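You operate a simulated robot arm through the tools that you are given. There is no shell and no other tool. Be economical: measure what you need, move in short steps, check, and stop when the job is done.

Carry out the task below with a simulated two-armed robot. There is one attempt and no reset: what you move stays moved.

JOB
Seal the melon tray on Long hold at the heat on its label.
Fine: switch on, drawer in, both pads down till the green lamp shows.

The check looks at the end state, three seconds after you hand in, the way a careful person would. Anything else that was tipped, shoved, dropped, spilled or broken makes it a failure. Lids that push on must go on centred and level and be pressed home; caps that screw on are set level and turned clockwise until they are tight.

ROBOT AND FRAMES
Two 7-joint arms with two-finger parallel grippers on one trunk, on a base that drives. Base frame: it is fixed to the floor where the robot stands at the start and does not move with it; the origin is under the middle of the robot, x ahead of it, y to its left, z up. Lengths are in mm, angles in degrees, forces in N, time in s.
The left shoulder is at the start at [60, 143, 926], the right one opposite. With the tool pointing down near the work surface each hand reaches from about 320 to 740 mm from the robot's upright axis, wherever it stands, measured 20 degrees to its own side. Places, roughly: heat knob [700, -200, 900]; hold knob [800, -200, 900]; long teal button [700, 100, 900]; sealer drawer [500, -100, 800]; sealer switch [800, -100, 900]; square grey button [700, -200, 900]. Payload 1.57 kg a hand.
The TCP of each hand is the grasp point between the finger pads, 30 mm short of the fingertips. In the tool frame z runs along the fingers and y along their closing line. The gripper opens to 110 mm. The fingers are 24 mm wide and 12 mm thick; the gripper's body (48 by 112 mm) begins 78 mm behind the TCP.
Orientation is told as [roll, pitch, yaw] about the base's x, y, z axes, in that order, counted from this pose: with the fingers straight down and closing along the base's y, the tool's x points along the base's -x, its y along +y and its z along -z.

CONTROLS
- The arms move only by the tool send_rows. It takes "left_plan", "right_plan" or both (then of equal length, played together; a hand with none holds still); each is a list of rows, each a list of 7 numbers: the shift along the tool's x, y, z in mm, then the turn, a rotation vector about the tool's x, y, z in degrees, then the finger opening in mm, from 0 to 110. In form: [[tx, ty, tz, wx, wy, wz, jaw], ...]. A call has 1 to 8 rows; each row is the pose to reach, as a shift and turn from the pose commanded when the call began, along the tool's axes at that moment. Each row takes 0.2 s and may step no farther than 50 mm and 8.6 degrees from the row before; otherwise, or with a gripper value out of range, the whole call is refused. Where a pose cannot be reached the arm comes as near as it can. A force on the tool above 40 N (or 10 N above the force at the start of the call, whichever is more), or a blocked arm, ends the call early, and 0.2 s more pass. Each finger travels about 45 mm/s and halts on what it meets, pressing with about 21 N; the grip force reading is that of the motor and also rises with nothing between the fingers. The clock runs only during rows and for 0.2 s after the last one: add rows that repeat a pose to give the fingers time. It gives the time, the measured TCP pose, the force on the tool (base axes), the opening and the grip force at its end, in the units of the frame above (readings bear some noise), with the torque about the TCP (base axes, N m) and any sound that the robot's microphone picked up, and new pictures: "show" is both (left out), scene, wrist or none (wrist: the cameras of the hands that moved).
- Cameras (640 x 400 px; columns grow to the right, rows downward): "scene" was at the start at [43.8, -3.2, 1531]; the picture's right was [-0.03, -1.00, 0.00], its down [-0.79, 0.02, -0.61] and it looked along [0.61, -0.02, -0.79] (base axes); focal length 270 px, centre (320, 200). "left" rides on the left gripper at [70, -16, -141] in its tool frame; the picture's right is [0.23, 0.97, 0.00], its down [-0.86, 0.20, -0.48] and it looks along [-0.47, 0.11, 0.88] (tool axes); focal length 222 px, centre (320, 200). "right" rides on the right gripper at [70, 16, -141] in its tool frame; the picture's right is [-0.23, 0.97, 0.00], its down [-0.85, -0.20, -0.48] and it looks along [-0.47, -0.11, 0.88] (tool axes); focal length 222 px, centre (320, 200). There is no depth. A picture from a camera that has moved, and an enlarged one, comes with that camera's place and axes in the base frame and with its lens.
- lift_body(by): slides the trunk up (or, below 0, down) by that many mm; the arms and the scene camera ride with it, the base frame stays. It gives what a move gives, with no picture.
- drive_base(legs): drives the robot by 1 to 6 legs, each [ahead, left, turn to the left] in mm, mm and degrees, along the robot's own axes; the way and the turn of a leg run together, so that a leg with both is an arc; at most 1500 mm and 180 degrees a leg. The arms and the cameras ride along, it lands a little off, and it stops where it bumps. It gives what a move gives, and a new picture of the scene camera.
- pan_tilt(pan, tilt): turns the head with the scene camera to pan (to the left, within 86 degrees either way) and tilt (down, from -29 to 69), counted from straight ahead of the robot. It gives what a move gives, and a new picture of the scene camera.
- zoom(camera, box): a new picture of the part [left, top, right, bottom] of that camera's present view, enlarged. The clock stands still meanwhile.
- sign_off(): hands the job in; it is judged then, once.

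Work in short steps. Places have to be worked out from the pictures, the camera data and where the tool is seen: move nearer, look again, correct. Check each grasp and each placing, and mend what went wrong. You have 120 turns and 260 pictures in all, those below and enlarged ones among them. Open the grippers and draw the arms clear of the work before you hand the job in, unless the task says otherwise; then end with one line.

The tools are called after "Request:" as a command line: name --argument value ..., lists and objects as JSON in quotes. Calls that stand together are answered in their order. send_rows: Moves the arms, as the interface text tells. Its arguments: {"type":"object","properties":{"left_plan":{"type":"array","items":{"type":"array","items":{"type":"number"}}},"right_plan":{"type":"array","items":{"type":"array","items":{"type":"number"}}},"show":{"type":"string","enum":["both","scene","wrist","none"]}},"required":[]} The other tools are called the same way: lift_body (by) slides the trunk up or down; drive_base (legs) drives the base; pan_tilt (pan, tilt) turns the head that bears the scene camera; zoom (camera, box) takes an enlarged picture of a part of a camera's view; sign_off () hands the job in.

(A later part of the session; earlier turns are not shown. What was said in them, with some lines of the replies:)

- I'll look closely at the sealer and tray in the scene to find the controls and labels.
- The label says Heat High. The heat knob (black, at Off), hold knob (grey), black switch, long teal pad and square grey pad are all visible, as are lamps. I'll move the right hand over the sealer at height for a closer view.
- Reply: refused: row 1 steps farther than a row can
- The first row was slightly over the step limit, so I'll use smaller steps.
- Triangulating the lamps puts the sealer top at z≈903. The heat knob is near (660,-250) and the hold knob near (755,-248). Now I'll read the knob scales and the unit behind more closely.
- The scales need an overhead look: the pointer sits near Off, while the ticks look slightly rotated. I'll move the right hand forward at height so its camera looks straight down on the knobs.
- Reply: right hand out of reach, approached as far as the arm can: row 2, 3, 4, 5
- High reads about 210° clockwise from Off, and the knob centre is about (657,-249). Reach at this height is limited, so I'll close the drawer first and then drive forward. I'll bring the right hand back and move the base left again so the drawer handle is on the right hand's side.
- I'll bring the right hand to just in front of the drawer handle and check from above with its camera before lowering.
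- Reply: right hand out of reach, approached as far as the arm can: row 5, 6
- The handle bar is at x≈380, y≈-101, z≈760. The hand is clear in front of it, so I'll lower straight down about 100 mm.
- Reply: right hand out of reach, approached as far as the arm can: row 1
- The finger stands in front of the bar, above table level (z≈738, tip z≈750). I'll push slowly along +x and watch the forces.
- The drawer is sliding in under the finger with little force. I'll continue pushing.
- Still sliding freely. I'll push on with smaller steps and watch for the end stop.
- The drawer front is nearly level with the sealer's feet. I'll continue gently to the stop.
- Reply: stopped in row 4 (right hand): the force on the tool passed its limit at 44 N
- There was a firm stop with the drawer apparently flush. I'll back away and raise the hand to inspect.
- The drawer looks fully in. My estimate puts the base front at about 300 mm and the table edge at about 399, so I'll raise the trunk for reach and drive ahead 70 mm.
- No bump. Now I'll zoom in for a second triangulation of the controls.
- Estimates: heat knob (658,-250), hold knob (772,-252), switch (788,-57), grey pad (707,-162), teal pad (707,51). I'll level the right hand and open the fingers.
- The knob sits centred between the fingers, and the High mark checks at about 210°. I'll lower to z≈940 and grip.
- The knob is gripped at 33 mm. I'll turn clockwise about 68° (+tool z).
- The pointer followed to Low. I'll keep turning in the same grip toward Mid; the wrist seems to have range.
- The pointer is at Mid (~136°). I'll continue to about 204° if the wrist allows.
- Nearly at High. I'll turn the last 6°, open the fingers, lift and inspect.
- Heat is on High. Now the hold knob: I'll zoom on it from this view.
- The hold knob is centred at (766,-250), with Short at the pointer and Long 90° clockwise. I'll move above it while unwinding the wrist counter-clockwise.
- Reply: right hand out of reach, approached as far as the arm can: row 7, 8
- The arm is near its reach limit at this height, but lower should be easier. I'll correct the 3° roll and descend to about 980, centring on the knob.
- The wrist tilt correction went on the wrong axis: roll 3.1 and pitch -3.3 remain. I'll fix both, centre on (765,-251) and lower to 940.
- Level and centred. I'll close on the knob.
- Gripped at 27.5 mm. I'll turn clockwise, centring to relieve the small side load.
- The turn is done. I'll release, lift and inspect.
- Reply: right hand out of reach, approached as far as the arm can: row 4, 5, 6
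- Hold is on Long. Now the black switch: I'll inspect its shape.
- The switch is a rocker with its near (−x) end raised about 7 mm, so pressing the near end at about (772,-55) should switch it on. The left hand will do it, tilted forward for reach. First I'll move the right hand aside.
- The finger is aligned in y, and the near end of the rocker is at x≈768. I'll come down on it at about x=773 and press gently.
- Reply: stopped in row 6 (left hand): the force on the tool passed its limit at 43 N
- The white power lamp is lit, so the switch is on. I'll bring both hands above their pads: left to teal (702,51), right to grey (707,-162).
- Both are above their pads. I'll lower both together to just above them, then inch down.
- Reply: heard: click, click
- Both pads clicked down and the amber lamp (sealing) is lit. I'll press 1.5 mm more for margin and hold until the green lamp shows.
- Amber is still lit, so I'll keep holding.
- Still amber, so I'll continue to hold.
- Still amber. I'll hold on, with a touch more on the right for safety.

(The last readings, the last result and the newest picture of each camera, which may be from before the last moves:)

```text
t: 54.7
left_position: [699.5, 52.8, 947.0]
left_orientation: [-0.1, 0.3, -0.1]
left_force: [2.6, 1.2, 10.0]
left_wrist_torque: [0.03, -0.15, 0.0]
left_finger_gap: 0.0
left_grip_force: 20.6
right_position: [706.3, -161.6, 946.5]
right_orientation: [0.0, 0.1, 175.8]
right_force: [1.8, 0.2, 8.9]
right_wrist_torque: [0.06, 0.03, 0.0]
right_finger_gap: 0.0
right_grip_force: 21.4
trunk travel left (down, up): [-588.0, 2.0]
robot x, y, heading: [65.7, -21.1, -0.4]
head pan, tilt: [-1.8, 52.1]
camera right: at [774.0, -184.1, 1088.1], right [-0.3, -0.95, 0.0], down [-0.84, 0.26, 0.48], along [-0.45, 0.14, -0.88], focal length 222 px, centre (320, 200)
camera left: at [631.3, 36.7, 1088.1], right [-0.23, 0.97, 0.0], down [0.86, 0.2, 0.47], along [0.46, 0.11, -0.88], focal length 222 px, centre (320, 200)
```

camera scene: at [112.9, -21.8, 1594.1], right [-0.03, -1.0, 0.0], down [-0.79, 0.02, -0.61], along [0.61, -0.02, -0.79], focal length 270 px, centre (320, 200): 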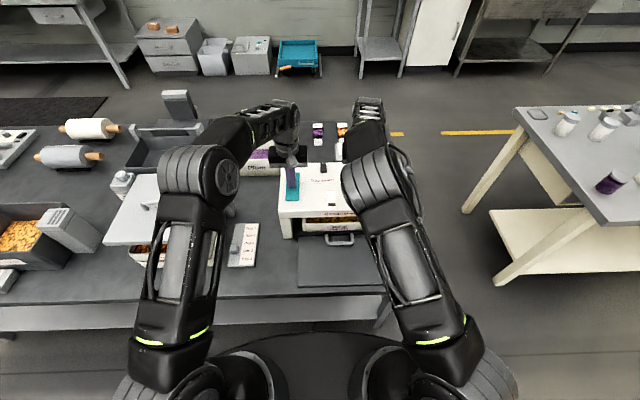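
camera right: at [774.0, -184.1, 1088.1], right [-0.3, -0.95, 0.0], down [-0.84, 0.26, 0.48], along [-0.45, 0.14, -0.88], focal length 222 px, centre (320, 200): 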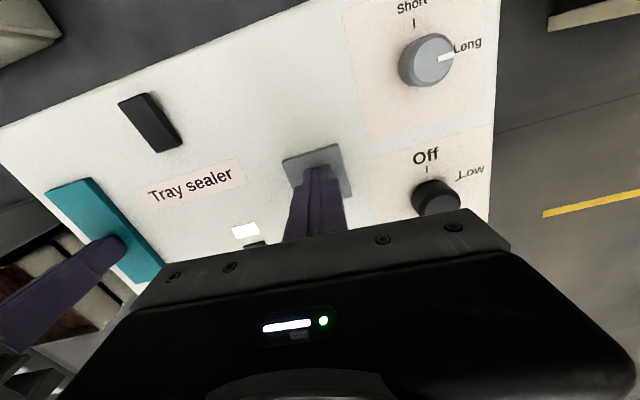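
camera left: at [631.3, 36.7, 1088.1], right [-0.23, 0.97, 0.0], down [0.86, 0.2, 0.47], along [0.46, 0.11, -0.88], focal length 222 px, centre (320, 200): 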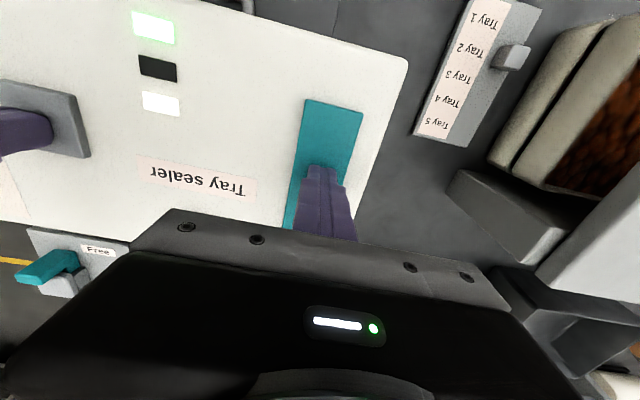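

The green lamp is on. I'll lift both hands straight up off the pads.

Request:
send_rows --left_plan '[[0, 0, -20, 0, 0, 0, 0], [0, 0, -45, 0, 0, 0, 0], [0, 0, -75, 0, 0, 0, 0], [40, 25, -95, 0, 0, 0, 20], [75, 45, -105, 0, 0, 0, 50], [110, 65, -110, 0, 0, 0, 60]]' --right_plan '[[0, 0, -20, 0, 0, 0, 0], [0, 0, -45, 0, 0, 0, 0], [-5, 0, -70, 0, 0, 0, 0], [-40, 25, -72, 0, 0, 0, 20], [-75, 60, -75, 0, 0, 0, 50], [-110, 95, -80, 0, 0, 0, 60]]' --show "scene"

Request:
send_rows --right_plan '[[-45, 15, 0, 0, 0, 0, 60], [-90, 30, 0, 0, 0, 0, 60], [-130, 45, 0, 0, 0, 0, 60], [-130, 45, 0, 0, 0, 0, 60]]' --show "scene"

Request:
zoom --camera "scene" --box '[260, 110, 440, 260]'

```text
refused: row 4 steps farther than a row can; nothing moved
```

```text
t: 55.7
left_position: [699.7, 51.3, 946.2]
left_orientation: [-0.2, 0.3, 0.0]
left_force: [0.9, 1.5, 10.0]
left_wrist_torque: [0.04, -0.07, 0.03]
left_finger_gap: 0.0
left_grip_force: 21.3
right_position: [573.2, -198.3, 947.4]
right_orientation: [0.0, 0.1, 175.9]
right_force: [0.2, 0.0, 0.5]
right_wrist_torque: [0.01, -0.01, 0.01]
right_finger_gap: 59.8
right_grip_force: 0.1
trunk travel left (down, up): [-588.0, 2.0]
robot x, y, heading: [68.6, -18.2, 0.1]
head pan, tilt: [-1.8, 52.1]
camera scene: at [111.8, -21.9, 1594.0], right [-0.03, -1.0, 0.0], down [-0.79, 0.02, -0.61], along [0.61, -0.02, -0.79], focal length 270 px, centre (320, 200)
```

scene: 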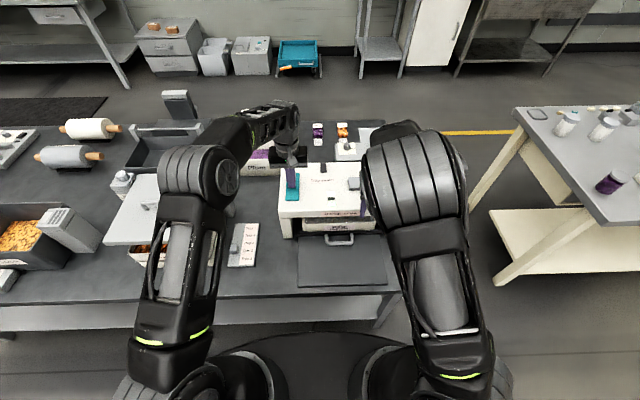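

```text
2.67 times, centred on (350, 185) of scene
camera zoom: at [111.8, -21.9, 1594.0], right [-0.03, -1.0, 0.0], down [-0.79, 0.02, -0.61], along [0.61, -0.02, -0.79], focal length 720 px, centre (240, 240)
```

zoom: 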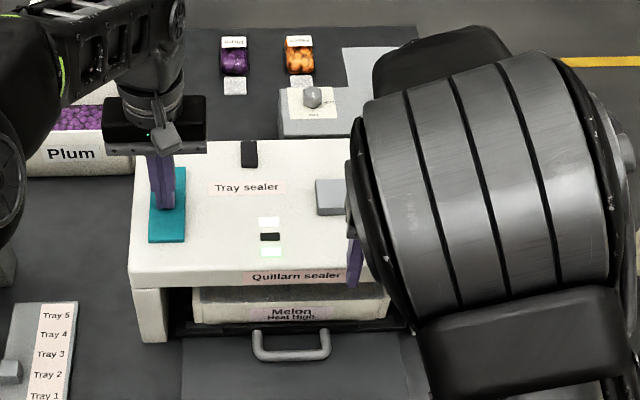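

The first call was refused, so the right hand slid off its pad at low height. Forces stayed near zero and everything seems intact. Green is still lit. Now I'll lift both hands in smaller steps.

Request:
send_rows --left_plan '[[0, 0, -20, 0, 0, 0, 0], [0, 0, -45, 0, 0, 0, 0], [0, 0, -75, 0, 0, 0, 0], [30, 15, -95, 0, 0, 0, 20], [60, 35, -105, 0, 0, 0, 50], [90, 55, -110, 0, 0, 0, 60], [120, 70, -110, 0, 0, 0, 60]]' --right_plan '[[0, 0, -20, 0, 0, 0, 60], [0, 0, -45, 0, 0, 0, 60], [-5, 0, -70, 0, 0, 0, 60], [-30, 25, -72, 0, 0, 0, 60], [-60, 55, -75, 0, 0, 0, 60], [-90, 90, -75, 0, 0, 0, 60], [-110, 125, -75, 0, 0, 0, 60]]' --show "scene"

Request:
zoom --camera "scene" --box '[260, 110, 440, 260]'

```text
t: 57.3
left_position: [580.1, 124.9, 1057.1]
left_orientation: [-0.3, 0.4, 0.0]
left_force: [0.1, -0.1, -0.3]
left_wrist_torque: [0.0, -0.03, -0.01]
left_finger_gap: 60.0
left_grip_force: 0.0
right_position: [454.6, -314.9, 1021.3]
right_orientation: [0.1, 0.2, 175.8]
right_force: [-0.4, 0.1, -0.7]
right_wrist_torque: [0.02, -0.01, 0.01]
right_finger_gap: 60.0
right_grip_force: 0.0
trunk travel left (down, up): [-588.0, 2.0]
robot x, y, heading: [65.5, -18.1, 0.0]
head pan, tilt: [-1.8, 52.1]
camera scene: at [112.3, -21.8, 1594.0], right [-0.03, -1.0, 0.0], down [-0.79, 0.02, -0.61], along [0.61, -0.02, -0.79], focal length 270 px, centre (320, 200)
```

scene: 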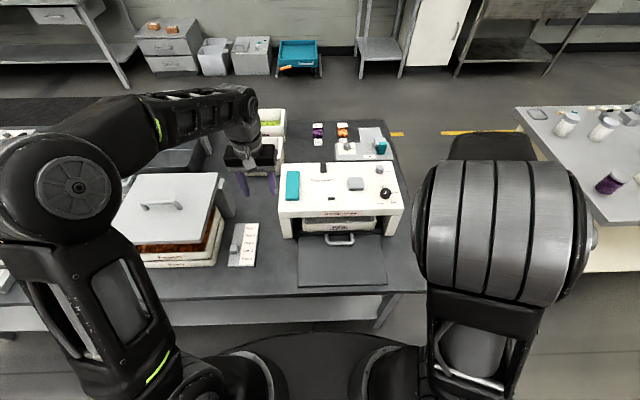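

```text
2.67 times, centred on (350, 185) of scene
camera zoom: at [112.3, -21.8, 1594.0], right [-0.03, -1.0, 0.0], down [-0.79, 0.02, -0.61], along [0.61, -0.02, -0.79], focal length 720 px, centre (240, 240)
```

zoom: 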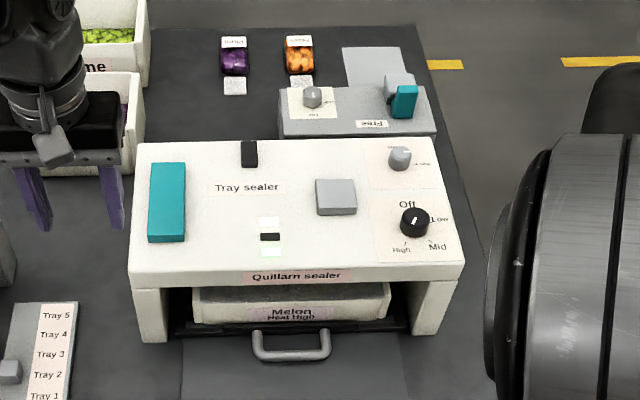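

The green lamp is lit, the tray is sealed and both pads have been released. One last check of the knobs before handing in.

Request:
zoom --camera "scene" --box '[340, 140, 410, 200]'

```text
6.67 times, centred on (375, 170) of scene
camera zoom: at [112.3, -21.8, 1594.0], right [-0.03, -1.0, 0.0], down [-0.79, 0.02, -0.61], along [0.61, -0.02, -0.79], focal length 1800 px, centre (-47, 400)
```

zoom: 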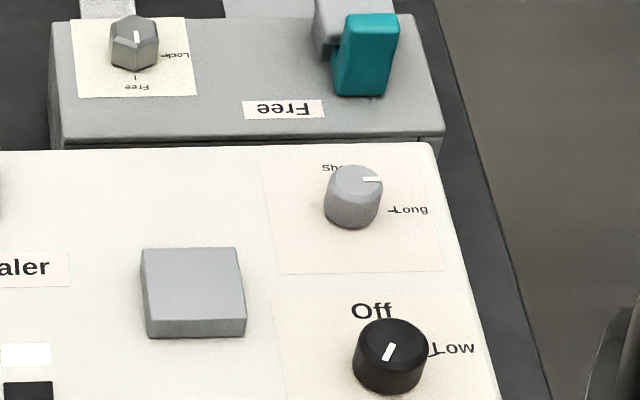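

Heat is on High, hold is on Long, and the arms are clear with the grippers open. Handing in.

Request:
sign_off

```text
The job is handed in.
```

The melon tray is sealed on Long hold at High heat. The green lamp came on with the drawer in, and I left the drawer in and the sealer switched on. While backing off, the right hand slid sideways off the grey pad because a lift command was refused. The force readings stayed near zero, and the knobs and lamps were unchanged afterwards.
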